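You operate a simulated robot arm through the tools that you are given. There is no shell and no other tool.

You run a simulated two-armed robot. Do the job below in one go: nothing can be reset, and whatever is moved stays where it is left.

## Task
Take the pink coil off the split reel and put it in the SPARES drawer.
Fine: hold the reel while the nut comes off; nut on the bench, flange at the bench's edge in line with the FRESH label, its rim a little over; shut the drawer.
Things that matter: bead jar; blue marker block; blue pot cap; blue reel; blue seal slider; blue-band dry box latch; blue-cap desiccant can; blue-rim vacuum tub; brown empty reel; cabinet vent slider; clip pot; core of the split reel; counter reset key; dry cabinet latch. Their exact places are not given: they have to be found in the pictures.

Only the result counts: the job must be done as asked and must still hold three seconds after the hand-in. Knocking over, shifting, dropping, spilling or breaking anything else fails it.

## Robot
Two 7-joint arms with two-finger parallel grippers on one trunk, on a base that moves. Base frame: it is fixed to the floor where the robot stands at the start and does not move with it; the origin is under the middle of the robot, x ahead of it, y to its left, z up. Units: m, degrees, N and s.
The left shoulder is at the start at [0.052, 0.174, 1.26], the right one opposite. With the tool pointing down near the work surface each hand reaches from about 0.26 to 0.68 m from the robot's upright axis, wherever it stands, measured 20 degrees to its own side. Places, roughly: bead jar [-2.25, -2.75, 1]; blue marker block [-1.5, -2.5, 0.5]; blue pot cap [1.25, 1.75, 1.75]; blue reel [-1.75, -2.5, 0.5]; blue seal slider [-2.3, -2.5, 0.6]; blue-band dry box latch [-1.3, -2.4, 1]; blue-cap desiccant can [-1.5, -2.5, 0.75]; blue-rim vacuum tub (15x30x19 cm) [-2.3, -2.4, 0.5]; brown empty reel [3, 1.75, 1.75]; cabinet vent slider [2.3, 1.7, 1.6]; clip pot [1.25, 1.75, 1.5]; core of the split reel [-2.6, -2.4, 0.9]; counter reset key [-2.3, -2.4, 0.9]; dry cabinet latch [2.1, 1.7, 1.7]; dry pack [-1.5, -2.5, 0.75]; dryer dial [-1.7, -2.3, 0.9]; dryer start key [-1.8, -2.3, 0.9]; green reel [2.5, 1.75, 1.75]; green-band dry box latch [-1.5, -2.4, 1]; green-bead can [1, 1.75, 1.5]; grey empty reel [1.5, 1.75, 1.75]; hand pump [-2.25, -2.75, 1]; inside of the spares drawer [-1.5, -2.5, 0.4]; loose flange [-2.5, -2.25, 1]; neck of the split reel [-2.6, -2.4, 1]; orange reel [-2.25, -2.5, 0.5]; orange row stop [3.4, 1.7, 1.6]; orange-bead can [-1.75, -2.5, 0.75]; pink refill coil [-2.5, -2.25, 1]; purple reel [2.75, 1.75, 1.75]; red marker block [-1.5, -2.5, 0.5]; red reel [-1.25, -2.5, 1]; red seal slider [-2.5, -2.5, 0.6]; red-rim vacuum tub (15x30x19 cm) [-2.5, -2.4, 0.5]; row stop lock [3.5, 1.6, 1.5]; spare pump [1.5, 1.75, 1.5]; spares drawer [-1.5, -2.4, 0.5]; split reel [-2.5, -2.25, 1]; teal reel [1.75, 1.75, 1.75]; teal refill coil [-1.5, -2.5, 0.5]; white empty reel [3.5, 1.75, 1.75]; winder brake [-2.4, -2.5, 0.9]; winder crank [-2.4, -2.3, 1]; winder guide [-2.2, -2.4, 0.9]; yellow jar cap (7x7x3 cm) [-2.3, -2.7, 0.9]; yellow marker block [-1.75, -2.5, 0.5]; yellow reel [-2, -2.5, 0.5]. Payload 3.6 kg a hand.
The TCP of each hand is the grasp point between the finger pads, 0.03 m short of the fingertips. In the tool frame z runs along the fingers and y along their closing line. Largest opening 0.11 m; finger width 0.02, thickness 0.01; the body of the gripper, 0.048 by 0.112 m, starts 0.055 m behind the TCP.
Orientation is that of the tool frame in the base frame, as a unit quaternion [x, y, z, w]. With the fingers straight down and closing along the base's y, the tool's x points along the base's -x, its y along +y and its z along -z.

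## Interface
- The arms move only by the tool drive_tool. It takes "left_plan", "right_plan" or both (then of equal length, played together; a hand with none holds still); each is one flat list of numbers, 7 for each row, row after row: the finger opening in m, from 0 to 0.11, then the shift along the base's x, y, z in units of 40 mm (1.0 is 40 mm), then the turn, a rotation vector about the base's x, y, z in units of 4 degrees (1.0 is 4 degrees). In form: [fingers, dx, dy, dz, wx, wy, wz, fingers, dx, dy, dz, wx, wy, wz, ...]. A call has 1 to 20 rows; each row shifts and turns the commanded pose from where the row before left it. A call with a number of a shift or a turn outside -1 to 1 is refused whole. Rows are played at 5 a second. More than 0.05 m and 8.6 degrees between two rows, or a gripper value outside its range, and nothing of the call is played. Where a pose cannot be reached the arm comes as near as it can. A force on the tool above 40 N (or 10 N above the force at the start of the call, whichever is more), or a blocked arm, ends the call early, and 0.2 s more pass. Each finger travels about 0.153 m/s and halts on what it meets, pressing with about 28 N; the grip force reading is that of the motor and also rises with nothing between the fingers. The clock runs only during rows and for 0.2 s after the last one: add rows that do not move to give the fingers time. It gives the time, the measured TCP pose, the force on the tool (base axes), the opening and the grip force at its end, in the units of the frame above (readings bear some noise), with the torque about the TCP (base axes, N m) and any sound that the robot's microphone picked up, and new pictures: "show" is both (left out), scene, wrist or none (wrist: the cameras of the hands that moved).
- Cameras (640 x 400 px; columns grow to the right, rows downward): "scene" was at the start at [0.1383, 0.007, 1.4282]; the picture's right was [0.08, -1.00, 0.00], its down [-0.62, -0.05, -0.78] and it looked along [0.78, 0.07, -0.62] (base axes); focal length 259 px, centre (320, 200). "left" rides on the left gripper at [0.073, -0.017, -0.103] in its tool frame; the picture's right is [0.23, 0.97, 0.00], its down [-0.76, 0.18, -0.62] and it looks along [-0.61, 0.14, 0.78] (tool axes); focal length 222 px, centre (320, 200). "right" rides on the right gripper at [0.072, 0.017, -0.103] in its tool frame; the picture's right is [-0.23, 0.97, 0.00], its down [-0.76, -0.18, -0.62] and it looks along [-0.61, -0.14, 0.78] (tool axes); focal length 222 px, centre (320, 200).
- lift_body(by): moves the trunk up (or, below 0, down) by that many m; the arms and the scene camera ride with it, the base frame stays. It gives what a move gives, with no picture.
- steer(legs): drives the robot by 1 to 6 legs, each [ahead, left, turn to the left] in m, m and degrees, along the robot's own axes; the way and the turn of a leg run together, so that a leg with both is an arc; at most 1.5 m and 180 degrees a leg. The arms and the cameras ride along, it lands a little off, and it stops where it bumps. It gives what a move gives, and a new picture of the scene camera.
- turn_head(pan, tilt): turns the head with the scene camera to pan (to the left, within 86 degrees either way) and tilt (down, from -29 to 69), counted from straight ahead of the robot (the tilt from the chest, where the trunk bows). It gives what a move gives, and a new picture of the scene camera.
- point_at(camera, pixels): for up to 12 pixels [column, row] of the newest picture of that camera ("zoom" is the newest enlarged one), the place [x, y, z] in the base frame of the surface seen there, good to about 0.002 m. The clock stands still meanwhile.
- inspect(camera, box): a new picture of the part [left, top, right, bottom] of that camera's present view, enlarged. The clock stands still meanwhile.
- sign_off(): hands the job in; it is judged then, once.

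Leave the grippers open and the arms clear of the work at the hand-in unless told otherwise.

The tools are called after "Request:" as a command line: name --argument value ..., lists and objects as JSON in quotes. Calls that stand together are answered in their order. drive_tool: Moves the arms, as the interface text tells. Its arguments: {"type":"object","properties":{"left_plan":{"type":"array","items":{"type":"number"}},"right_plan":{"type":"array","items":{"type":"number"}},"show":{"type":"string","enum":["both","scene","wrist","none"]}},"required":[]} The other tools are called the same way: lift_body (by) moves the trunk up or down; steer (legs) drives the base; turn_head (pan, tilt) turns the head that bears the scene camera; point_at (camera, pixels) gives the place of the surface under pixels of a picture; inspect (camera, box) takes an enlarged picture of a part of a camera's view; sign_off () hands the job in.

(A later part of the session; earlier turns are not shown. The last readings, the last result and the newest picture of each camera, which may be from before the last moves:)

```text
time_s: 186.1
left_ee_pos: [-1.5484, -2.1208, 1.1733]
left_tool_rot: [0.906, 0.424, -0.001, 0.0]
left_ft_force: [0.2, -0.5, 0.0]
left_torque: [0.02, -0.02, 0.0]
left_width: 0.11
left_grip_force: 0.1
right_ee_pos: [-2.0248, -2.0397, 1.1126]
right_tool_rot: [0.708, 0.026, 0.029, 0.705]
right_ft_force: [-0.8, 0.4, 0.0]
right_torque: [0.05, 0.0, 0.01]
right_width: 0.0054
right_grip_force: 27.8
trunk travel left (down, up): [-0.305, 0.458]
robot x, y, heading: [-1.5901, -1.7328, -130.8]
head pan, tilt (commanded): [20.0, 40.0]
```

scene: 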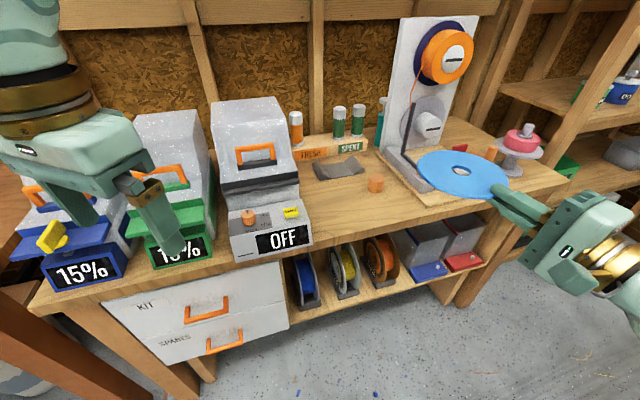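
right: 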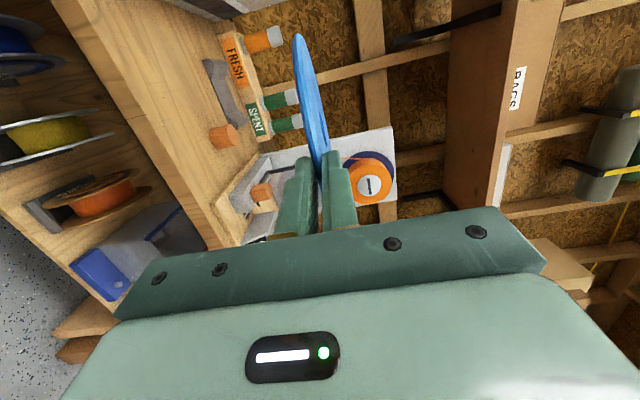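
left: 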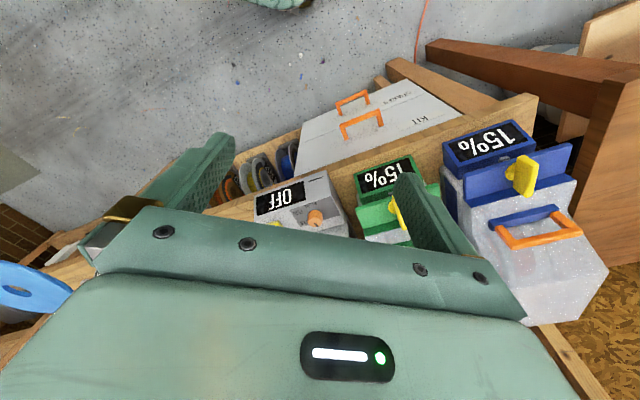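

The hand now points within 8° of square to the edge, and everything is in reach. I'll lower the trunk 0.2 m to ease the low placement; both hands are in front of the bench.

Request:
lift_body --by -0.2

Request:
drive_tool --right_plan '[0.0, 0.25, -0.1, 0, 0, 0, 0, 0.0, 0.35, -0.45, 0, 0, 0, 0, 0.0, 0.35, -0.6, 0, 0, 0, 0, 0.0, 0.35, -0.6, 0, 0, 0, 0, 0.0, 0.35, -0.6, 0, 0, 0, 0, 0.0, 0.35, -0.6, 0, 0, 0, 0, 0.0, 0.35, -0.6, 0, 0, 0, 0, 0.0, 0.2, -0.6, 0, 0, 0, 0, 0.0, 0, -0.55, 0, 0, 0, 0, 0.0, 0, -0.35, 0, 0, 0, 0, 0.0, 0, 0, 0, 0, 0, 0]'

```text
time_s: 188.3
left_ee_pos: [-1.5787, -2.1567, 0.9475]
left_tool_rot: [0.904, 0.422, 0.068, -0.03]
left_ft_force: [0.4, -0.3, -0.6]
left_torque: [-0.04, 0.0, 0.0]
left_width: 0.1101
left_grip_force: 0.0
right_ee_pos: [-2.0258, -2.0413, 0.9141]
right_tool_rot: [0.708, 0.027, 0.029, 0.706]
right_ft_force: [0.5, 0.5, 0.1]
right_torque: [0.03, -0.01, 0.0]
right_width: 0.0053
right_grip_force: 28.0
trunk travel left (down, up): [-0.105, 0.658]
robot x, y, heading: [-1.5903, -1.7346, -130.8]
head pan, tilt (commanded): [20.0, 40.0]
```

```text
time_s: 190.7
left_ee_pos: [-1.5795, -2.1577, 0.9467]
left_tool_rot: [0.903, 0.422, 0.069, -0.03]
left_ft_force: [-0.3, 0.1, 0.4]
left_torque: [-0.02, -0.01, 0.0]
left_width: 0.1099
left_grip_force: 0.1
right_ee_pos: [-1.9507, -2.2104, 0.8568]
right_tool_rot: [0.707, 0.028, 0.03, 0.706]
right_ft_force: [-0.1, 0.7, -1.0]
right_torque: [0.05, 0.0, -0.02]
right_width: 0.0053
right_grip_force: 27.8
right hand out of reach, approached as far as the arm can: row 1, 5, 6, 7, 8
trunk travel left (down, up): [-0.105, 0.658]
robot x, y, heading: [-1.5859, -1.7338, -131.0]
head pan, tilt (commanded): [20.0, 40.0]
```

scene: 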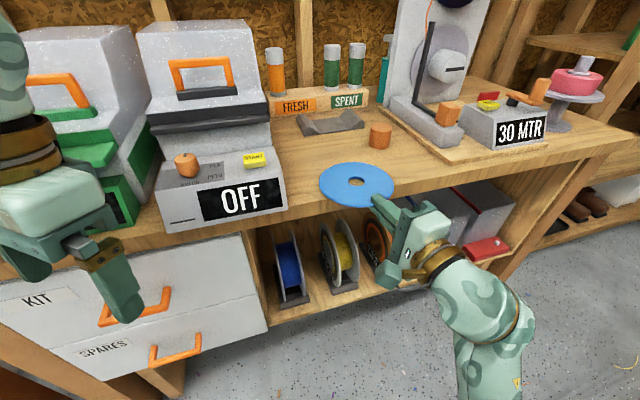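
right: 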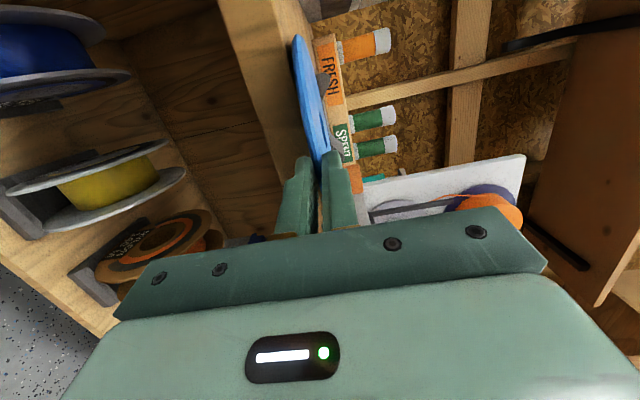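

The arm sagged lower than commanded, to z 0.857, but the flange is just above the bench and nothing is touched (1 N, its own weight). I'll raise it 20 mm to be safe and then measure where the flange is.

Request:
drive_tool --right_plan '[0.0, 0, 0, 0.25, 0, 0, 0, 0.0, 0, 0, 0.25, 0, 0, 0, 0.0, 0, 0, 0, 0, 0, 0]'

```text
time_s: 191.5
left_ee_pos: [-1.5793, -2.1577, 0.9462]
left_tool_rot: [0.903, 0.422, 0.068, -0.03]
left_ft_force: [0.6, -0.3, -0.3]
left_torque: [0.0, 0.0, 0.04]
left_width: 0.1099
left_grip_force: 0.1
right_ee_pos: [-1.9539, -2.2102, 0.8608]
right_tool_rot: [0.707, 0.028, 0.031, 0.706]
right_ft_force: [-0.1, 0.5, -0.9]
right_torque: [0.03, -0.01, 0.0]
right_width: 0.0053
right_grip_force: 28.3
right hand out of reach, approached as far as the arm can: row 1, 2
trunk travel left (down, up): [-0.105, 0.658]
robot x, y, heading: [-1.586, -1.735, -131.2]
head pan, tilt (commanded): [20.0, 40.0]
```

scene: 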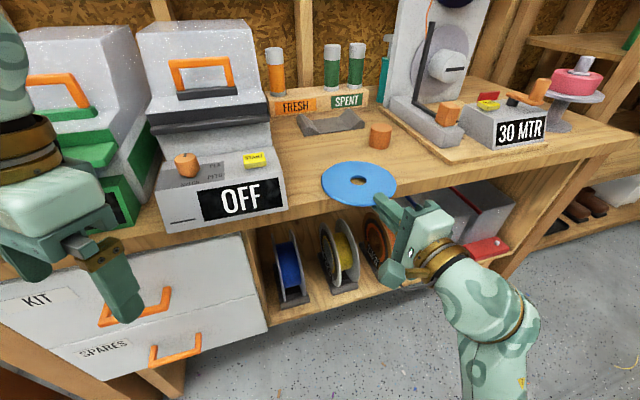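
right: 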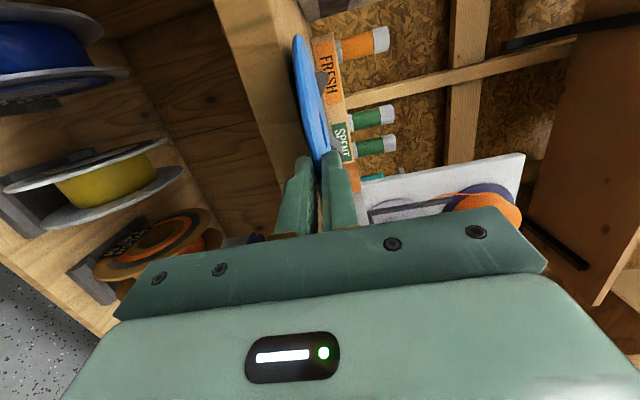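

The arm is at its limit here, so I'll use the trunk and the base for the remaining fine moves. First I'll measure the flange's present place and the edge.

Request:
inspect --camera "scene" --box '[290, 140, 430, 240]'

Request:
point_at --camera "zoom" --pixels '[[150, 175], [478, 205], [310, 285], [330, 105], [200, 240], [420, 260], [120, 335], [180, 320], [250, 312], [60, 345], [400, 285], [550, 240]]'

```text
4.00 times, centred on (360, 190) of scene
```

zoom: 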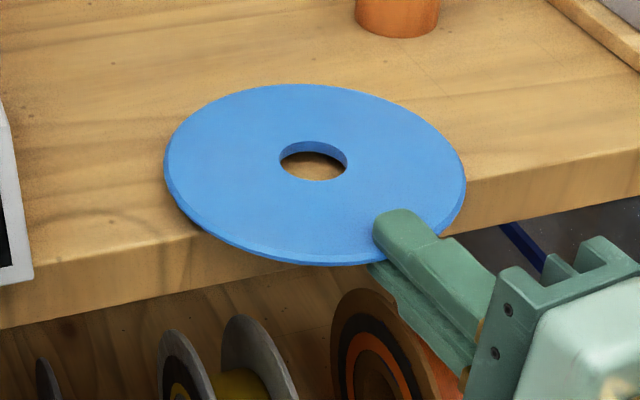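

```text
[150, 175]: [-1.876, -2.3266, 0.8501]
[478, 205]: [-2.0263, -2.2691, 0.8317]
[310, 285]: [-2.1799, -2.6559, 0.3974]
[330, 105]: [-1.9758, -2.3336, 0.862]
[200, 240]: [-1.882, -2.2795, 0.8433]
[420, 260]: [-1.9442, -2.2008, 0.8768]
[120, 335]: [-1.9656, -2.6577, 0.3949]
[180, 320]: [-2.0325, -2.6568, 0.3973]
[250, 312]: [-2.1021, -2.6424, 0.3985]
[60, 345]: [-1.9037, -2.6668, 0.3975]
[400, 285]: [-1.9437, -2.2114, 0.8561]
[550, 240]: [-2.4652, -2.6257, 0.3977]
```

Request:
point_at --camera "zoom" --pixels '[[170, 165], [460, 175], [300, 88], [280, 250], [200, 215], [420, 115], [210, 105], [365, 245], [240, 150], [390, 170], [315, 200], [315, 120]]'

```text
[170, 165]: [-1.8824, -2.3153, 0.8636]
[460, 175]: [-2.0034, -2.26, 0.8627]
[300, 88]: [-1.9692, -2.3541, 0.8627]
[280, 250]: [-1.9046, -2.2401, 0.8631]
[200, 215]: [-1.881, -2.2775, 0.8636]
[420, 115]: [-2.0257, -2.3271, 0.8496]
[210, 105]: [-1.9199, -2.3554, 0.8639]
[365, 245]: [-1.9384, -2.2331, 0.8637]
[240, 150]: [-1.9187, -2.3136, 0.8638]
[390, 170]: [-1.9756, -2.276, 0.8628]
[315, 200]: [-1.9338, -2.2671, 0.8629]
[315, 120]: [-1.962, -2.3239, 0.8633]
```

The flange centre is at (-1.946, -2.296) and the edge is at y≈-2.277 there. I need to move it by (+0.030, -0.030). I'll raise the trunk 15 mm so the lower finger clears the edge, then nudge the base.

Request:
lift_body --by 0.015

Request:
steer --legs '[[0.003, 0.042, 0]]'

```text
time_s: 192.1
left_ee_pos: [-1.5793, -2.1589, 0.9608]
left_tool_rot: [0.904, 0.422, 0.068, -0.03]
left_ft_force: [0.7, 0.0, -0.9]
left_torque: [0.02, -0.05, 0.0]
left_width: 0.11
left_grip_force: 0.1
right_ee_pos: [-1.9556, -2.2104, 0.8747]
right_tool_rot: [0.708, 0.027, 0.029, 0.705]
right_ft_force: [0.5, 0.9, -1.3]
right_torque: [0.04, 0.01, -0.03]
right_width: 0.0055
right_grip_force: 28.3
trunk travel left (down, up): [-0.12, 0.643]
robot x, y, heading: [-1.586, -1.7323, -130.8]
head pan, tilt (commanded): [20.0, 40.0]
```

```text
time_s: 193.0
left_ee_pos: [-1.5673, -2.1728, 0.9642]
left_tool_rot: [0.906, 0.416, 0.071, -0.027]
left_ft_force: [-2.1, 3.2, 1.5]
left_torque: [-0.17, -0.17, -0.06]
left_width: 0.1101
left_grip_force: 0.0
right_ee_pos: [-1.9427, -2.224, 0.8764]
right_tool_rot: [0.706, 0.024, 0.028, 0.707]
right_ft_force: [0.1, 0.6, -0.8]
right_torque: [0.05, -0.04, 0.02]
right_width: 0.0056
right_grip_force: 28.2
trunk travel left (down, up): [-0.12, 0.643]
robot x, y, heading: [-1.5723, -1.7551, -131.3]
head pan, tilt (commanded): [20.0, 40.0]
stopped in leg 1: the robot was blocked; the commanded pose is now the measured one
```

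scene: 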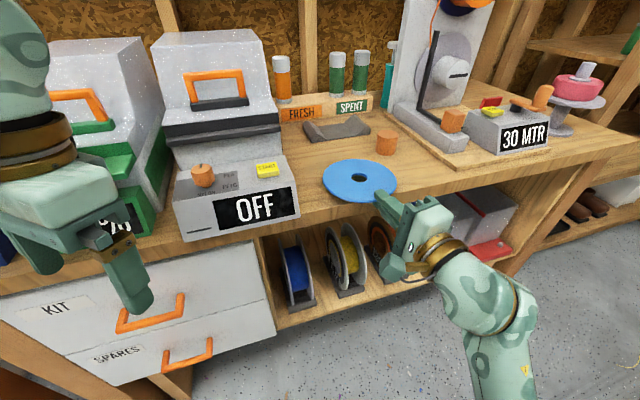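

The base reports it was blocked, and the left hand feels 4 N, so my left arm may be touching something. I'll look to the left right away.

Request:
turn_head --pan 60 --tilt 35

Request:
inspect --camera "left" --box '[0, 0, 640, 400]'

```text
time_s: 194.1
left_ee_pos: [-1.5689, -2.1731, 0.9633]
left_tool_rot: [0.906, 0.416, 0.072, -0.026]
left_ft_force: [5.7, -5.5, -2.5]
left_torque: [0.4, 0.49, 0.15]
left_width: 0.1101
left_grip_force: 0.0
right_ee_pos: [-1.9419, -2.2252, 0.8767]
right_tool_rot: [0.706, 0.023, 0.03, 0.707]
right_ft_force: [-0.2, -0.8, -1.5]
right_torque: [0.08, 0.05, -0.04]
right_width: 0.0054
right_grip_force: 27.9
trunk travel left (down, up): [-0.12, 0.643]
robot x, y, heading: [-1.5686, -1.7543, -131.2]
head pan, tilt (commanded): [60.0, 35.0]
```

scene: 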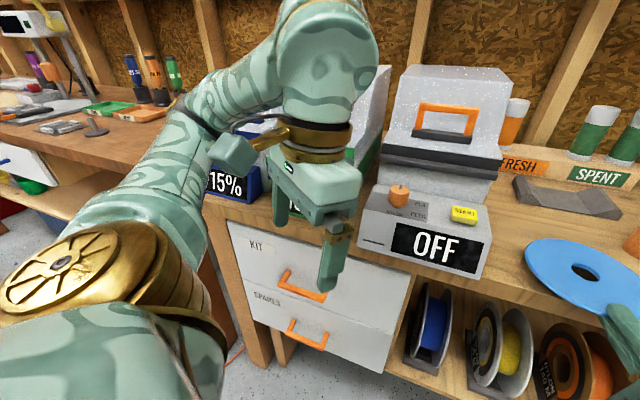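

```text
1.00 times, centred on (320, 200) of left (not enlarged: the box is as wide or as high as the picture)
```

zoom: 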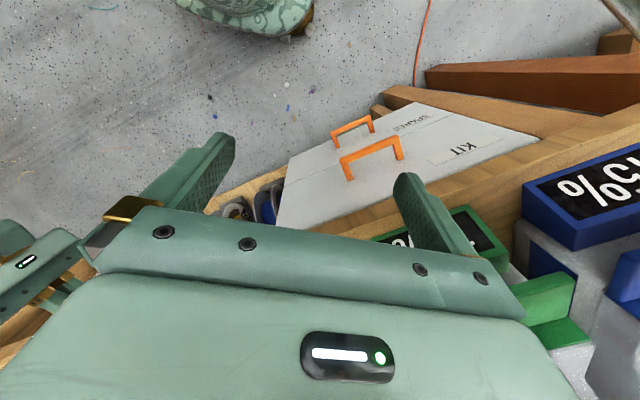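

My left hand is right beside the green dry box. I'll zoom in to see what it touches before moving it.

Request:
inspect --camera "scene" --box '[180, 60, 400, 260]'

Request:
inspect --camera "left" --box '[340, 150, 640, 400]'

```text
2.00 times, centred on (290, 160) of scene
```

zoom: 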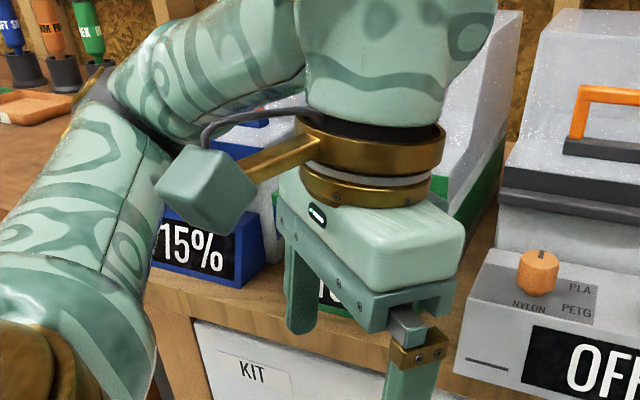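

```text
1.60 times, centred on (490, 275) of left
```

zoom: 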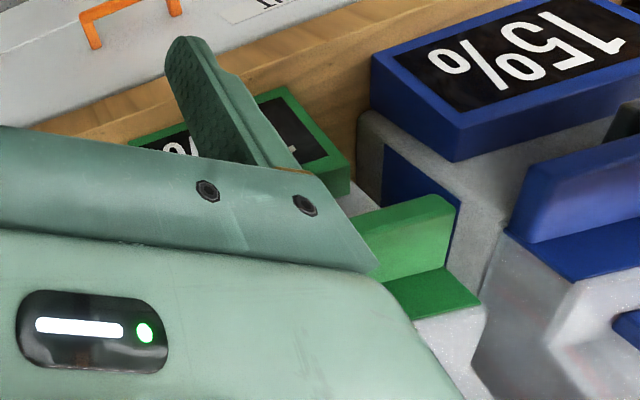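

The left wrist sits close against the green dry box. The safest thing is to reverse the base nudge exactly, so I'll move back right 0.03 m.

Request:
steer --legs '[[-0.005, -0.03, 0]]'

```text
time_s: 194.9
left_ee_pos: [-1.5817, -2.1531, 0.9618]
left_tool_rot: [0.906, 0.417, 0.069, -0.029]
left_ft_force: [-0.5, 0.4, 0.5]
left_torque: [-0.02, -0.02, -0.01]
left_width: 0.1101
left_grip_force: 0.0
right_ee_pos: [-1.9571, -2.205, 0.8759]
right_tool_rot: [0.707, 0.025, 0.027, 0.706]
right_ft_force: [0.6, 0.6, -0.7]
right_torque: [0.07, -0.01, 0.02]
right_width: 0.0057
right_grip_force: 28.3
trunk travel left (down, up): [-0.12, 0.643]
robot x, y, heading: [-1.5928, -1.7311, -131.3]
head pan, tilt (commanded): [60.0, 35.0]
```

scene: 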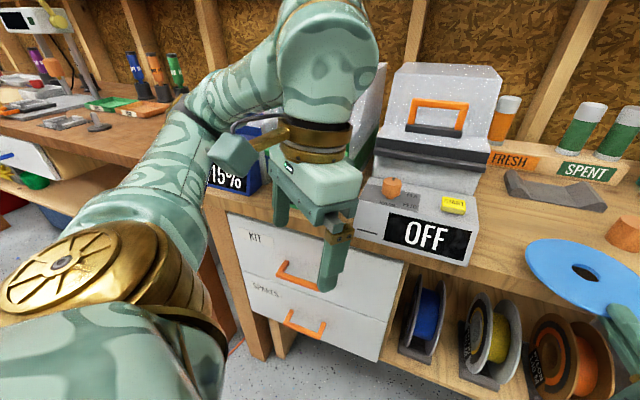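

The contact is released, with zero force on the left hand. I need to know where the left elbow and wrist are relative to the boxes, so I'll measure points on the arm and the boxes.

Request:
point_at --camera "scene" --pixels '[[190, 115], [225, 95], [270, 55], [330, 60], [320, 130], [245, 160], [230, 182], [365, 100], [155, 170], [130, 105], [310, 190], [380, 110]]'

Request:
inspect --camera "scene" --box '[100, 40, 400, 240]'

```text
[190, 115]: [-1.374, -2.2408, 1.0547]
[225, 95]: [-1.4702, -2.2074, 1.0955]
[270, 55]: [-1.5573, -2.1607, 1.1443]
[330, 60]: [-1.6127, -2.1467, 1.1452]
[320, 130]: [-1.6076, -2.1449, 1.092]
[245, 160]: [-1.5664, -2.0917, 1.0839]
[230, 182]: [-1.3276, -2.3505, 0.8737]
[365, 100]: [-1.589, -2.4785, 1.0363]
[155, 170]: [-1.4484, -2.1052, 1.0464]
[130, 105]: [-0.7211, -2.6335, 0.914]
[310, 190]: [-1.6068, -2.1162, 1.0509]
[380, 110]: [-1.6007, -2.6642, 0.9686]
```

```text
2.00 times, centred on (250, 140) of scene
```

zoom: 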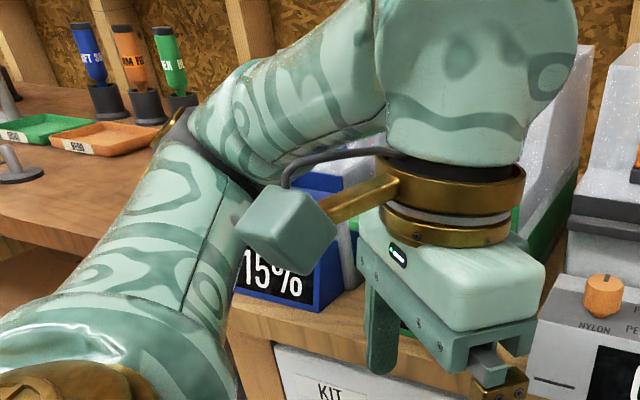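

My left elbow, at about (-1.37, -2.24, 1.05), is what came up against the blue dry box. I'll change stance: move a little right and turn 9° to the left, which swings that elbow away from the bench and brings the flange to its spot.

Request:
steer --legs '[[0.02, -0.055, 0], [0, 0, 9.3]]'

```text
time_s: 196.6
left_ee_pos: [-1.5679, -2.1255, 0.961]
left_tool_rot: [0.869, 0.49, 0.066, -0.035]
left_ft_force: [0.3, 0.7, -0.1]
left_torque: [0.0, 0.02, 0.0]
left_width: 0.1098
left_grip_force: 0.0
right_ee_pos: [-1.9272, -2.237, 0.8762]
right_tool_rot: [0.704, 0.082, 0.085, 0.701]
right_ft_force: [0.1, 0.3, -0.5]
right_torque: [0.03, 0.01, 0.0]
right_width: 0.0055
right_grip_force: 27.6
trunk travel left (down, up): [-0.12, 0.643]
robot x, y, heading: [-1.6454, -1.7109, -122.0]
head pan, tilt (commanded): [60.0, 35.0]
```

scene: 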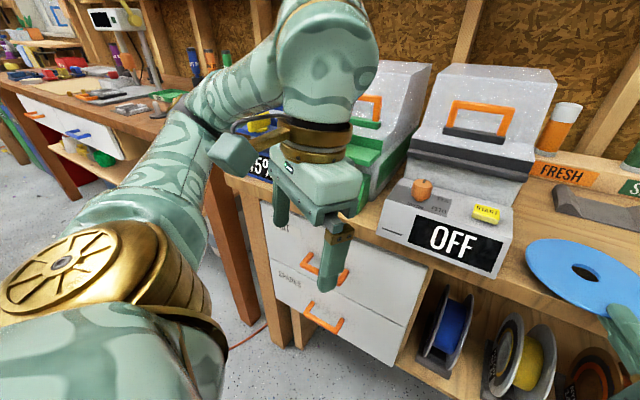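

The stance is better now, with the left elbow away from the boxes. I'll look at the flange and measure it against the edge.

Request:
turn_head --pan 28 --tilt 50

Request:
inspect --camera "scene" --box '[260, 60, 460, 220]'

```text
time_s: 197.5
left_ee_pos: [-1.5678, -2.1245, 0.961]
left_tool_rot: [0.868, 0.49, 0.067, -0.036]
left_ft_force: [0.4, -0.7, 0.5]
left_torque: [0.02, -0.03, -0.03]
left_width: 0.1099
left_grip_force: 0.0
right_ee_pos: [-1.929, -2.2367, 0.8763]
right_tool_rot: [0.703, 0.083, 0.085, 0.701]
right_ft_force: [0.4, -0.2, -0.3]
right_torque: [0.07, 0.03, 0.0]
right_width: 0.0053
right_grip_force: 28.0
trunk travel left (down, up): [-0.12, 0.643]
robot x, y, heading: [-1.6402, -1.7083, -121.9]
head pan, tilt (commanded): [28.0, 50.0]
```

scene: 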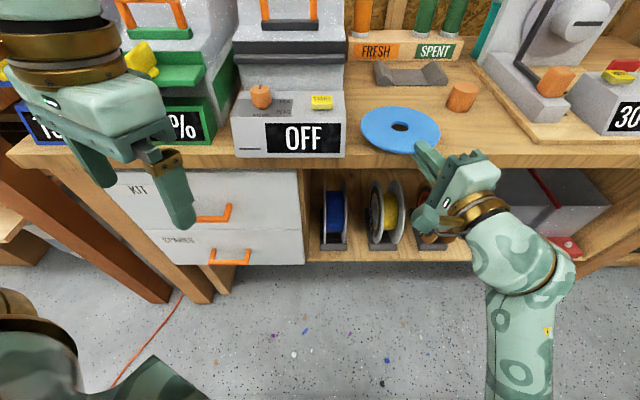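

```text
2.50 times, centred on (360, 140) of scene
```

zoom: 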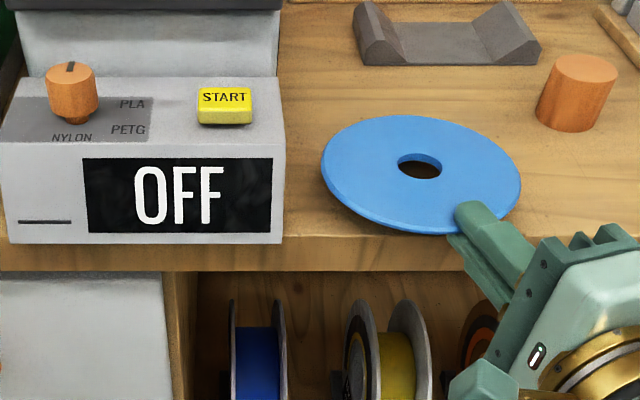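

Request:
point_at --camera "zoom" --pixels '[[328, 160], [516, 178], [425, 119], [400, 222], [345, 200], [350, 132], [500, 145], [310, 250], [400, 258], [440, 262], [360, 255], [440, 290]]'

Request:
point_at --camera "scene" --pixels '[[360, 51], [376, 51], [393, 51], [360, 150], [330, 160], [345, 160], [360, 160], [400, 163], [462, 95], [420, 165], [340, 165], [380, 160]]'

```text
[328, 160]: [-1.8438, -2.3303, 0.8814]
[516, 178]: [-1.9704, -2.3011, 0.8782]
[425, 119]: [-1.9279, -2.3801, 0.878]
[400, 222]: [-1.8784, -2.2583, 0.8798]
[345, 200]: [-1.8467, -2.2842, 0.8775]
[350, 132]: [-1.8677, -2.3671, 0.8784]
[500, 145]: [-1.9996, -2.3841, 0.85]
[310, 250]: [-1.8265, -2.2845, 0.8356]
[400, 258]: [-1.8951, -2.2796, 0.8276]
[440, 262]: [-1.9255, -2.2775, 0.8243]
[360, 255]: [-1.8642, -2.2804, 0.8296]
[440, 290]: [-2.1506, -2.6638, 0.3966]
```

```text
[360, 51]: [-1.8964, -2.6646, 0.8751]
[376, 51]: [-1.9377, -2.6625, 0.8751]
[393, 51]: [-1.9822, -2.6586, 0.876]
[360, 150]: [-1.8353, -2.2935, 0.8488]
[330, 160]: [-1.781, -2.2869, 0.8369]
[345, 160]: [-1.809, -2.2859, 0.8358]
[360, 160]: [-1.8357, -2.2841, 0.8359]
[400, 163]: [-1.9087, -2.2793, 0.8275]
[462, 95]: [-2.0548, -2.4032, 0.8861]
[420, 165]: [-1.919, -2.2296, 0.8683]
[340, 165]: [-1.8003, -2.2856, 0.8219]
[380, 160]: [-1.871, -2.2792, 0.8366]
```

The flange centre is about (-1.908, -2.317) and the edge is at y≈-2.279. I want the centre at about (-1.920, -2.324), giving about 24 mm over the edge. I'll try a small arm correction.

Request:
drive_tool --right_plan '[0.0, -0.15, -0.09, 0, 0, 0, 0, 0.0, -0.15, -0.09, 0, 0, 0, 0, 0.0, 0, 0, 0, 0, 0, 0]' --show "none"

```text
time_s: 198.3
left_ee_pos: [-1.5686, -2.1256, 0.9604]
left_tool_rot: [0.869, 0.49, 0.066, -0.035]
left_ft_force: [1.0, -0.6, 0.0]
left_torque: [0.01, 0.0, 0.0]
left_width: 0.1098
left_grip_force: 0.1
right_ee_pos: [-1.941, -2.2429, 0.8758]
right_tool_rot: [0.703, 0.084, 0.086, 0.701]
right_ft_force: [0.9, -0.1, -0.1]
right_torque: [0.05, 0.02, -0.02]
right_width: 0.0055
right_grip_force: 27.9
trunk travel left (down, up): [-0.12, 0.643]
robot x, y, heading: [-1.6454, -1.7061, -122.1]
head pan, tilt (commanded): [28.0, 50.0]
```

That worked without limits. The lower fingertip corner would clear the edge by only about 2 mm, so I'll shift 2 mm outward and lower in small steps, watching the force.

Request:
drive_tool --right_plan '[0.0, 0, 0.05, -0.1, 0, 0, 0, 0.0, 0, 0, -0.1, 0, 0, 0, 0.0, 0, 0, -0.1, 0, 0, 0, 0.0, 0, 0, -0.1, 0, 0, 0, 0.0, 0, 0, 0, 0, 0, 0]' --show "scene"

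```text
time_s: 199.5
left_ee_pos: [-1.5681, -2.125, 0.9609]
left_tool_rot: [0.868, 0.49, 0.066, -0.036]
left_ft_force: [1.0, 0.9, 0.4]
left_torque: [-0.01, -0.04, 0.0]
left_width: 0.1102
left_grip_force: 0.0
right_ee_pos: [-1.9415, -2.2407, 0.8601]
right_tool_rot: [0.703, 0.083, 0.085, 0.701]
right_ft_force: [0.3, -0.2, -0.3]
right_torque: [0.05, 0.0, 0.03]
right_width: 0.0054
right_grip_force: 28.1
trunk travel left (down, up): [-0.12, 0.643]
robot x, y, heading: [-1.6442, -1.7057, -122.0]
head pan, tilt (commanded): [28.0, 50.0]
```

scene: 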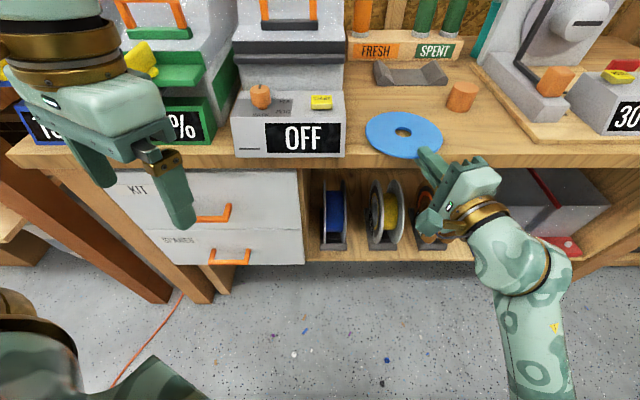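

7 mm remain. I'll continue in fine steps.

Request:
drive_tool --right_plan '[0.0, 0, 0, -0.05, 0, 0, 0, 0.0, 0, 0, -0.05, 0, 0, 0, 0.0, 0, 0, -0.03, 0, 0, 0, 0.0, 0, 0, 0, 0, 0, 0]' --show "none"

```text
time_s: 200.5
left_ee_pos: [-1.5676, -2.1243, 0.9612]
left_tool_rot: [0.869, 0.489, 0.066, -0.036]
left_ft_force: [-0.7, 0.7, 0.4]
left_torque: [0.02, -0.01, 0.0]
left_width: 0.11
left_grip_force: 0.1
right_ee_pos: [-1.9414, -2.2422, 0.8544]
right_tool_rot: [0.704, 0.083, 0.085, 0.7]
right_ft_force: [-0.9, -0.4, -1.4]
right_torque: [0.06, -0.03, 0.01]
right_width: 0.0054
right_grip_force: 27.9
trunk travel left (down, up): [-0.12, 0.643]
robot x, y, heading: [-1.6448, -1.7076, -121.9]
head pan, tilt (commanded): [28.0, 50.0]
```

Request:
drive_tool --right_plan '[0.0, 0, 0, -0.03, 0, 0, 0, 0.0, 0, 0, -0.03, 0, 0, 0, 0.0, 0, 0, 0, 0, 0, 0]' --show "scene"

Request:
inspect --camera "scene" --box '[340, 90, 480, 200]'

```text
time_s: 201.3
left_ee_pos: [-1.5675, -2.1249, 0.9622]
left_tool_rot: [0.869, 0.49, 0.067, -0.034]
left_ft_force: [0.2, -0.7, 0.4]
left_torque: [-0.02, 0.04, 0.03]
left_width: 0.1102
left_grip_force: 0.1
right_ee_pos: [-1.9418, -2.2413, 0.8532]
right_tool_rot: [0.703, 0.082, 0.085, 0.701]
right_ft_force: [-1.2, -1.6, 2.4]
right_torque: [-0.04, 0.0, -0.02]
right_width: 0.0056
right_grip_force: 27.9
trunk travel left (down, up): [-0.12, 0.643]
robot x, y, heading: [-1.6422, -1.7135, -122.0]
head pan, tilt (commanded): [28.0, 50.0]
```

scene: 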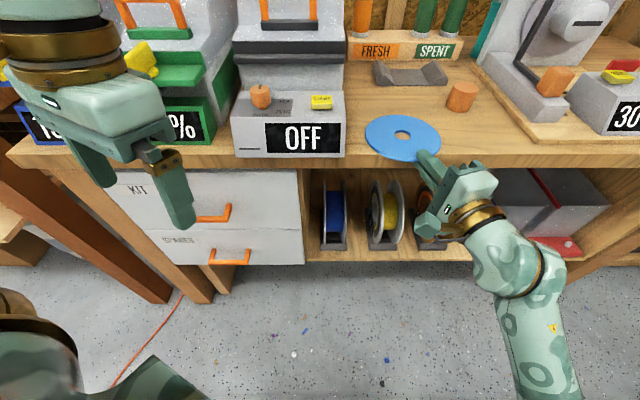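

```text
3.64 times, centred on (410, 145) of scene
```

zoom: 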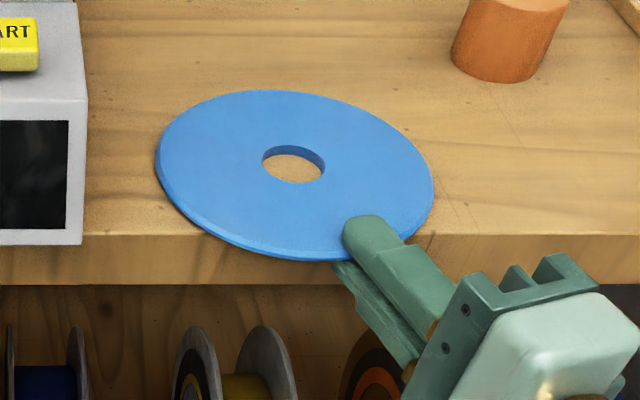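

I feel +2.4 N, so the flange is touching the bench. I'll check its top height and position before releasing.

Request:
point_at --camera "zoom" --pixels '[[165, 150], [430, 185], [290, 95], [240, 235], [290, 250], [200, 105], [380, 120], [170, 190], [200, 260], [120, 265], [500, 260], [350, 150]]'

```text
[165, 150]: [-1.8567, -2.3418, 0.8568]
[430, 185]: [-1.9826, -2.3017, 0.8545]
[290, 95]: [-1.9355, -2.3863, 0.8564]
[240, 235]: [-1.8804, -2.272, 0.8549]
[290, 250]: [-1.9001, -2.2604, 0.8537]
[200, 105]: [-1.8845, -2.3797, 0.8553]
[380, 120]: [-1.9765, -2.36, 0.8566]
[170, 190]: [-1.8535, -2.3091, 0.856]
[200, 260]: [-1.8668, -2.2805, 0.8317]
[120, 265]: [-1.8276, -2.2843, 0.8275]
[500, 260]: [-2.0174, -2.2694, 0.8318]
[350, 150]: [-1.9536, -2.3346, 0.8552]
```

The flange lies flat (top 0.855–0.857), centred at (-1.919, -2.324). That's about 22 mm over the edge and within 4 mm of the FRESH line. I'll open gently and back straight out.

Request:
drive_tool --right_plan '[0.006, 0, 0, 0, 0, 0, 0, 0.009, 0, 0, 0, 0, 0, 0, 0.014, 0, 0, 0, 0, 0, 0, 0.02, 0, 0, 0, 0, 0, 0, 0.02, 0, 0, 0, 0, 0, 0, 0.02, -0.06, 0.24, 0, 0, 0, 0, 0.02, -0.12, 0.49, 0, 0, 0, 0, 0.02, -0.12, 0.49, 0, 0, 0, 0, 0.02, -0.12, 0.49, 0, 0, 0, 0, 0.02, -0.12, 0.49, 0, 0, 0, 0, 0.02, 0, 0, 0, 0, 0, 0]'

```text
time_s: 203.7
left_ee_pos: [-1.5682, -2.1251, 0.961]
left_tool_rot: [0.869, 0.49, 0.067, -0.036]
left_ft_force: [0.8, 0.0, -0.3]
left_torque: [0.03, 0.02, 0.01]
left_width: 0.1102
left_grip_force: 0.0
right_ee_pos: [-1.9647, -2.1529, 0.8531]
right_tool_rot: [0.703, 0.083, 0.085, 0.701]
right_ft_force: [0.4, 0.1, 0.4]
right_torque: [-0.03, 0.01, 0.01]
right_width: 0.0199
right_grip_force: 0.1
trunk travel left (down, up): [-0.12, 0.643]
robot x, y, heading: [-1.6431, -1.7098, -121.9]
head pan, tilt (commanded): [28.0, 50.0]
```

scene: 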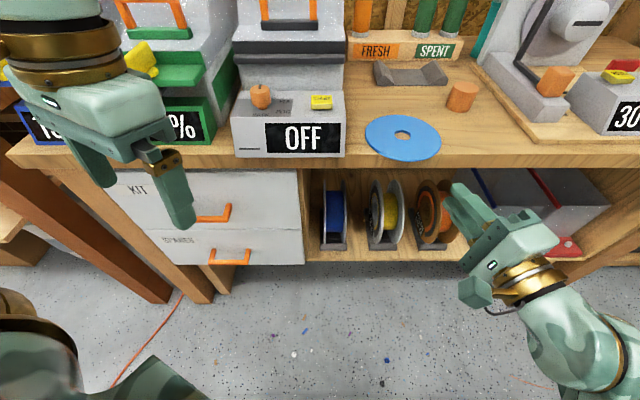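
right: 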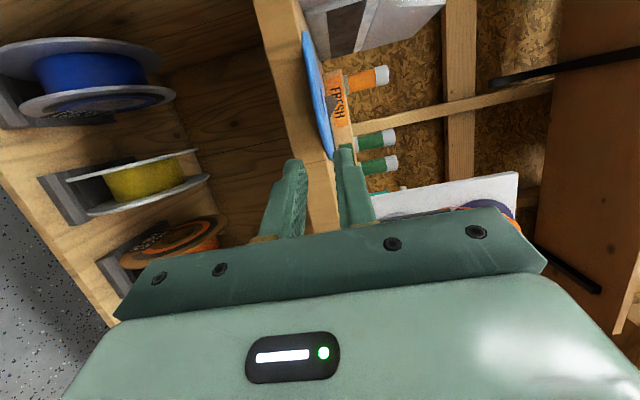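

The flange stayed put. Now the drawer: I'll look closely at the SPARES handle.

Request:
inspect --camera "scene" --box '[90, 150, 310, 290]'

Request:
point_at --camera "scene" --pixels '[[230, 264], [212, 262], [248, 262], [230, 250], [228, 240], [212, 256], [250, 255], [280, 255], [180, 255], [213, 220], [197, 217], [230, 210]]'

```text
2.86 times, centred on (200, 220) of scene
```

zoom: 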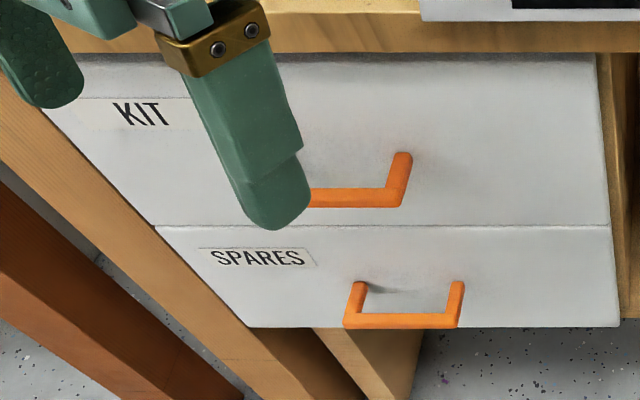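

```text
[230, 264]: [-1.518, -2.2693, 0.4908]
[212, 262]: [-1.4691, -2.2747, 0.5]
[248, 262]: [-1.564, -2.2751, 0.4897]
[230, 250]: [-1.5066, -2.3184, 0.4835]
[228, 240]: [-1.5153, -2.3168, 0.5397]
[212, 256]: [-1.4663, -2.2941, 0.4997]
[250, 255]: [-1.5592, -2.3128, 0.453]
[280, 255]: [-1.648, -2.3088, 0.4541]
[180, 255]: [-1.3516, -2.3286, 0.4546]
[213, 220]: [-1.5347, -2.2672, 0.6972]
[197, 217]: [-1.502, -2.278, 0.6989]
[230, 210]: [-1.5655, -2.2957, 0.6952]
```

The SPARES handle bar is at (-1.5165, -2.272, 0.495), about 36 mm off the drawer face, with the KIT handle right above it. So I need a hand coming in from the front, pitched down. I'll first back away from the bench and face it squarely.

Request:
steer --legs '[[-0.2, -0.125, 0], [0, 0, 28.3]]'

Request:
turn_head --pan 0 --tilt 45

```text
time_s: 206.9
left_ee_pos: [-1.3808, -1.8036, 0.9615]
left_tool_rot: [0.722, 0.688, 0.055, -0.051]
left_ft_force: [1.1, 0.8, -0.1]
left_torque: [-0.03, 0.01, 0.01]
left_width: 0.1097
left_grip_force: 0.0
right_ee_pos: [-1.7144, -2.0176, 0.853]
right_tool_rot: [0.661, 0.254, 0.254, 0.658]
right_ft_force: [0.7, -0.6, -0.9]
right_torque: [-0.02, 0.02, 0.03]
right_width: 0.0201
right_grip_force: 0.2
trunk travel left (down, up): [-0.12, 0.643]
robot x, y, heading: [-1.6459, -1.4735, -93.5]
head pan, tilt (commanded): [28.0, 50.0]
```

scene: 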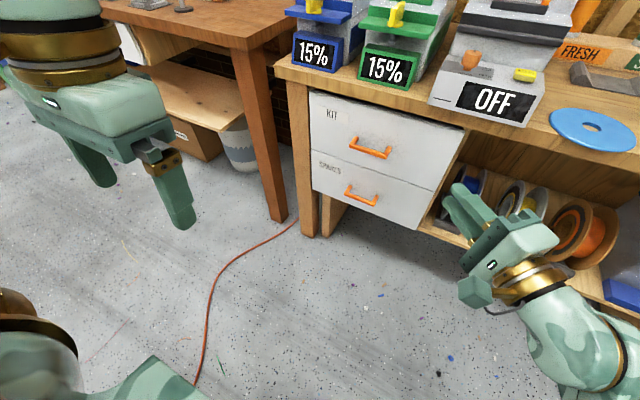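

```text
time_s: 207.8
left_ee_pos: [-1.3804, -1.8038, 0.9622]
left_tool_rot: [0.722, 0.688, 0.056, -0.05]
left_ft_force: [0.0, -0.4, 0.6]
left_torque: [0.02, -0.01, -0.03]
left_width: 0.1102
left_grip_force: 0.1
right_ee_pos: [-1.7156, -2.0172, 0.8525]
right_tool_rot: [0.661, 0.254, 0.255, 0.658]
right_ft_force: [-0.7, 0.7, -0.4]
right_torque: [0.0, -0.01, 0.03]
right_width: 0.0199
right_grip_force: 0.1
trunk travel left (down, up): [-0.12, 0.643]
robot x, y, heading: [-1.6474, -1.476, -93.5]
head pan, tilt (commanded): [0.0, 45.0]
```

scene: 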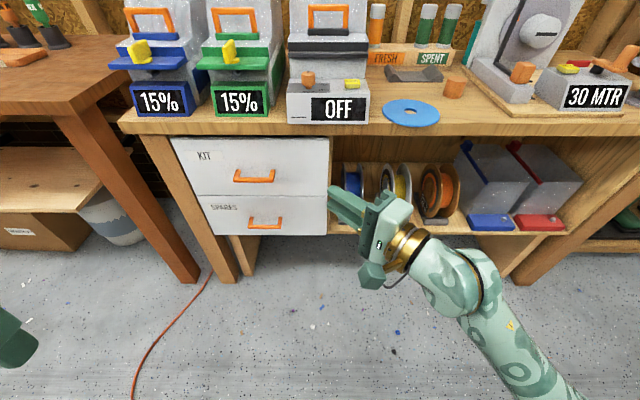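

That's a clear overview. I'll check that the dry boxes and their yellow latches look undisturbed after the elbow contact.

Request:
inspect --camera "scene" --box '[110, 0, 370, 130]'

Request:
point_at --camera "scene" --pixels '[[140, 52], [228, 50], [132, 100], [190, 98], [212, 98], [262, 97], [135, 75], [285, 72], [190, 30], [125, 20]]'

```text
2.46 times, centred on (240, 65) of scene
```

zoom: 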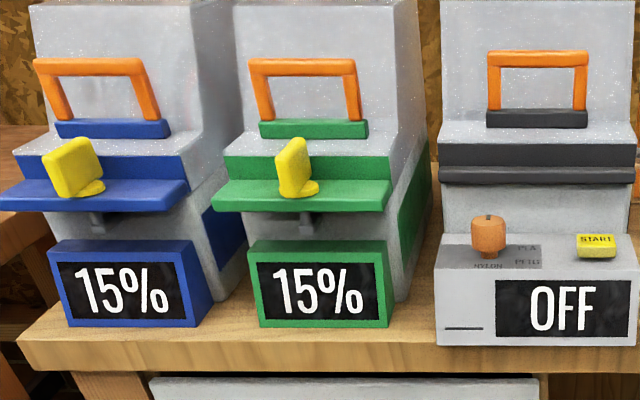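

```text
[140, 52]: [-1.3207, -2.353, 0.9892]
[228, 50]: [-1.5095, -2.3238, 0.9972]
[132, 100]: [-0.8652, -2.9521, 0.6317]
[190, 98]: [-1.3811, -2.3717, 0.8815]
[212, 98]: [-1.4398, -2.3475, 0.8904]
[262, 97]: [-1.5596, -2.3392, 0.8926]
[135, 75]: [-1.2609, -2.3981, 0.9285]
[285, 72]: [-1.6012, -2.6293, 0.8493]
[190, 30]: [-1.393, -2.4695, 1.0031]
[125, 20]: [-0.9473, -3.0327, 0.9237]
```

Everything looks in place from here; I'll check the latches again from the front. Now I'll re-pose the right hand: pitch it 44° down, then yaw it to point straight at the drawer front with its fingers above and below the bar.

Request:
drive_tool --right_plan '[0.03, -0.08, 0.09, -0.23, 0.7403, 0.6714, 0, 0.03, -0.08, 0.09, -0.23, 0.7403, 0.6714, 0, 0.03, -0.08, 0.09, -0.23, 0.7403, 0.6714, 0, 0.03, -0.08, 0.09, -0.23, 0.7403, 0.6714, 0, 0.03, -0.08, 0.09, -0.23, 0.7403, 0.6714, 0, 0.03, -0.08, 0.09, -0.23, 0.7403, 0.6714, 0, 0.03, -0.08, 0.09, -0.23, 0.7403, 0.6714, 0, 0.03, -0.08, 0.09, -0.23, 0.7403, 0.6714, 0, 0.03, -0.08, 0.09, -0.23, 0.7403, 0.6714, 0, 0.03, -0.08, 0.09, -0.23, 0.7403, 0.6714, 0, 0.03, -0.08, 0.09, -0.23, 0.7403, 0.6714, 0, 0.03, 0, 0, 0, 0, 0, -1, 0.03, 0, 0, 0, 0, 0, -1, 0.03, 0, 0, 0, 0, 0, -1, 0.03, 0, 0, 0, 0, 0, -1, 0.03, 0, 0, 0, 0, 0, -1, 0.03, 0, 0, 0, 0, 0, -1, 0.03, 0, 0, 0, 0, 0, -1, 0.03, 0, 0, 0, 0, 0, -1, 0.03, 0, 0, 0, 0, 0, -1]'

```text
time_s: 212.0
left_ee_pos: [-1.3804, -1.8043, 0.9611]
left_tool_rot: [0.722, 0.687, 0.056, -0.05]
left_ft_force: [-0.4, 0.6, -0.8]
left_torque: [0.0, 0.0, 0.02]
left_width: 0.1102
left_grip_force: 0.1
right_ee_pos: [-1.7986, -1.9532, 0.7072]
right_tool_rot: [0.86, 0.331, 0.139, 0.363]
right_ft_force: [-0.3, 0.8, 0.5]
right_torque: [0.01, 0.0, 0.01]
right_width: 0.03
right_grip_force: 0.0
right hand out of reach, approached as far as the arm can: row 4, 5, 7, 8, 9, 12, 13, 14, 15, 16, 17, 18, 19, 20
trunk travel left (down, up): [-0.12, 0.643]
robot x, y, heading: [-1.6445, -1.4741, -93.5]
head pan, tilt (commanded): [0.0, 45.0]
```

scene: 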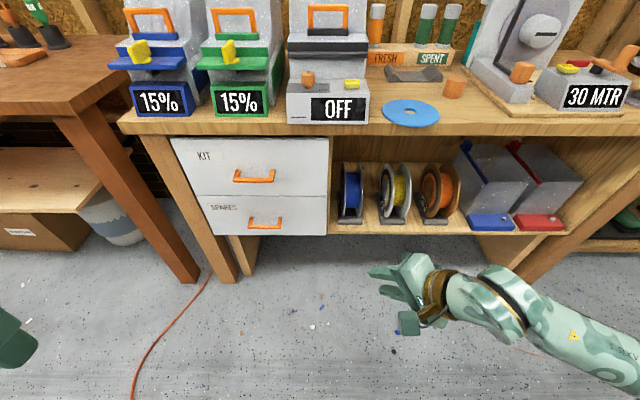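
right: 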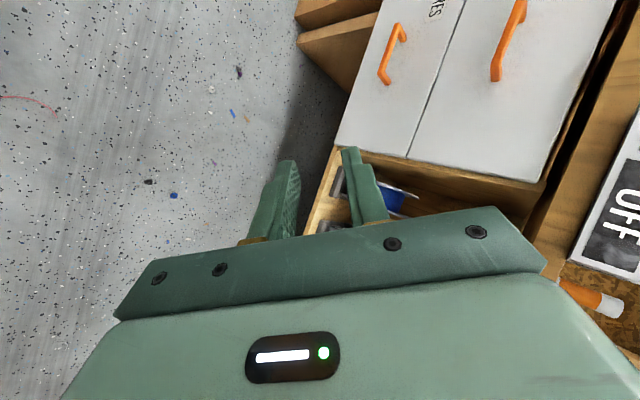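

The yaw was refused: in this arm posture the wrist can't turn that way. I'll complete the swing to hand-down, which restores the natural posture, and work from there.

Request:
drive_tool --right_plan '[0.03, -0.1, 0.15, 0.3, 0.743, 0.669, 0, 0.03, -0.1, 0.15, 0.3, 0.743, 0.669, 0, 0.03, -0.1, 0.15, 0.3, 0.743, 0.669, 0, 0.03, -0.1, 0.15, 0.3, 0.743, 0.669, 0, 0.03, -0.1, 0.15, 0.3, 0.743, 0.669, 0, 0.03, -0.1, 0.15, 0.3, 0.743, 0.669, 0, 0.03, -0.1, 0.15, 0.3, 0.743, 0.669, 0, 0.03, -0.1, 0.15, 0.3, 0.743, 0.669, 0, 0.03, -0.1, 0.15, 0.3, 0.743, 0.669, 0, 0.03, -0.1, 0.15, 0.3, 0.743, 0.669, 0, 0.03, -0.1, 0.15, 0.3, 0.743, 0.669, 0, 0.03, -0.1, 0.15, 0.3, 0.4, 0.35, 0, 0.03, 0, 0, 0, 0, 0, 0]' --show "scene"

```text
time_s: 214.8
left_ee_pos: [-1.3804, -1.8047, 0.9605]
left_tool_rot: [0.722, 0.688, 0.056, -0.051]
left_ft_force: [0.6, 0.2, 0.1]
left_torque: [-0.01, 0.01, -0.02]
left_width: 0.11
left_grip_force: 0.0
right_ee_pos: [-1.8462, -1.8826, 0.851]
right_tool_rot: [0.933, 0.359, 0.001, -0.003]
right_ft_force: [-0.2, 0.7, 0.1]
right_torque: [-0.01, -0.01, 0.0]
right_width: 0.0301
right_grip_force: 0.1
trunk travel left (down, up): [-0.12, 0.643]
robot x, y, heading: [-1.6427, -1.4721, -93.3]
head pan, tilt (commanded): [0.0, 45.0]
```

scene: 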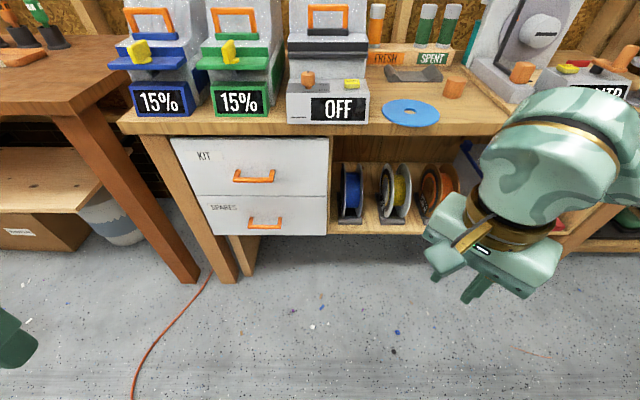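

The hand is down and free. Now I'll yaw -46° so its fingers will line up with the bar, then pitch up 44° with the wrist in place.

Request:
drive_tool --right_plan '[0.03, 0, 0, 0, 0, 0, -1, 0.03, 0, 0, 0, 0, 0, -1, 0.03, 0, 0, 0, 0, 0, -1, 0.03, 0, 0, 0, 0, 0, -1, 0.03, 0, 0, 0, 0, 0, -1, 0.03, 0, 0, 0, 0, 0, -1, 0.03, 0, 0, 0, 0, 0, -1, 0.03, 0, 0, 0, 0, 0, -1, 0.03, 0, 0, 0, 0, 0, -1, 0.03, 0, 0, 0, 0, 0, -1, 0.03, 0, 0, 0, 0, 0, -1, 0.03, 0, 0, 0, 0, 0, -0.5]' --show "none"

Request:
drive_tool --right_plan '[0.03, -0.02, -0.32, 0.05, -0.998, 0.065, 0, 0.03, -0.02, -0.32, 0.05, -0.998, 0.065, 0, 0.03, -0.02, -0.32, 0.08, -0.998, 0.065, 0, 0.03, -0.02, -0.32, 0.1, -0.998, 0.065, 0, 0.03, -0.02, -0.32, 0.12, -0.998, 0.065, 0, 0.03, -0.02, -0.32, 0.14, -0.998, 0.065, 0, 0.03, -0.02, -0.3, 0.16, -0.998, 0.065, 0, 0.03, -0.02, -0.28, 0.18, -0.998, 0.065, 0, 0.03, -0.02, -0.26, 0.2, -0.998, 0.065, 0, 0.03, -0.02, -0.25, 0.2, -0.998, 0.065, 0, 0.03, -0.02, -0.24, 0.2, -0.998, 0.065, 0, 0.03, 0, 0, 0, 0, 0, 0]'

```text
time_s: 217.4
left_ee_pos: [-1.3805, -1.8036, 0.9613]
left_tool_rot: [0.722, 0.688, 0.055, -0.05]
left_ft_force: [-0.5, 0.3, 0.0]
left_torque: [0.01, 0.01, 0.01]
left_width: 0.1097
left_grip_force: 0.1
right_ee_pos: [-1.8447, -1.8799, 0.8498]
right_tool_rot: [0.999, -0.036, 0.001, -0.002]
right_ft_force: [-0.7, 0.5, 0.3]
right_torque: [-0.01, -0.03, -0.02]
right_width: 0.0302
right_grip_force: 0.1
trunk travel left (down, up): [-0.12, 0.643]
robot x, y, heading: [-1.6434, -1.4727, -93.5]
head pan, tilt (commanded): [0.0, 45.0]
```

```text
time_s: 220.0
left_ee_pos: [-1.3792, -1.8036, 0.961]
left_tool_rot: [0.723, 0.687, 0.056, -0.051]
left_ft_force: [-0.5, 0.1, -0.4]
left_torque: [-0.03, -0.02, -0.01]
left_width: 0.11
left_grip_force: 0.0
right_ee_pos: [-1.8558, -2.0104, 0.9085]
right_tool_rot: [0.928, -0.031, -0.009, 0.372]
right_ft_force: [0.8, 1.0, 0.5]
right_torque: [0.01, 0.01, 0.03]
right_width: 0.0304
right_grip_force: 0.1
trunk travel left (down, up): [-0.12, 0.643]
robot x, y, heading: [-1.642, -1.4748, -93.7]
head pan, tilt (commanded): [0.0, 45.0]
```

scene: 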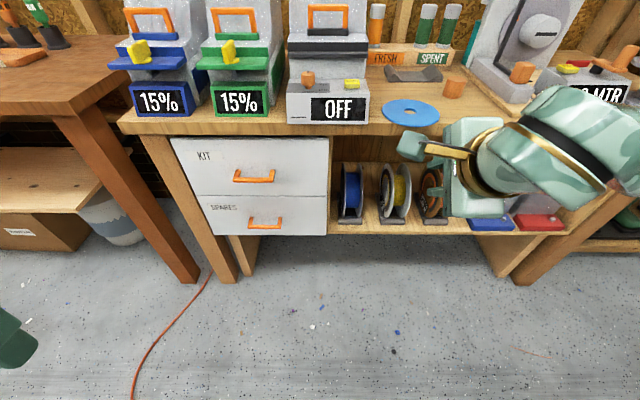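
right: 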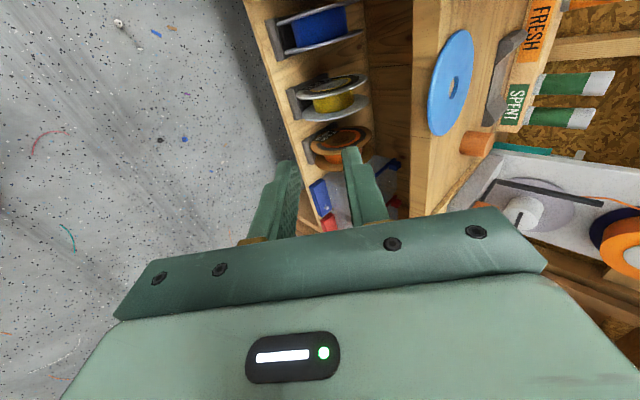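

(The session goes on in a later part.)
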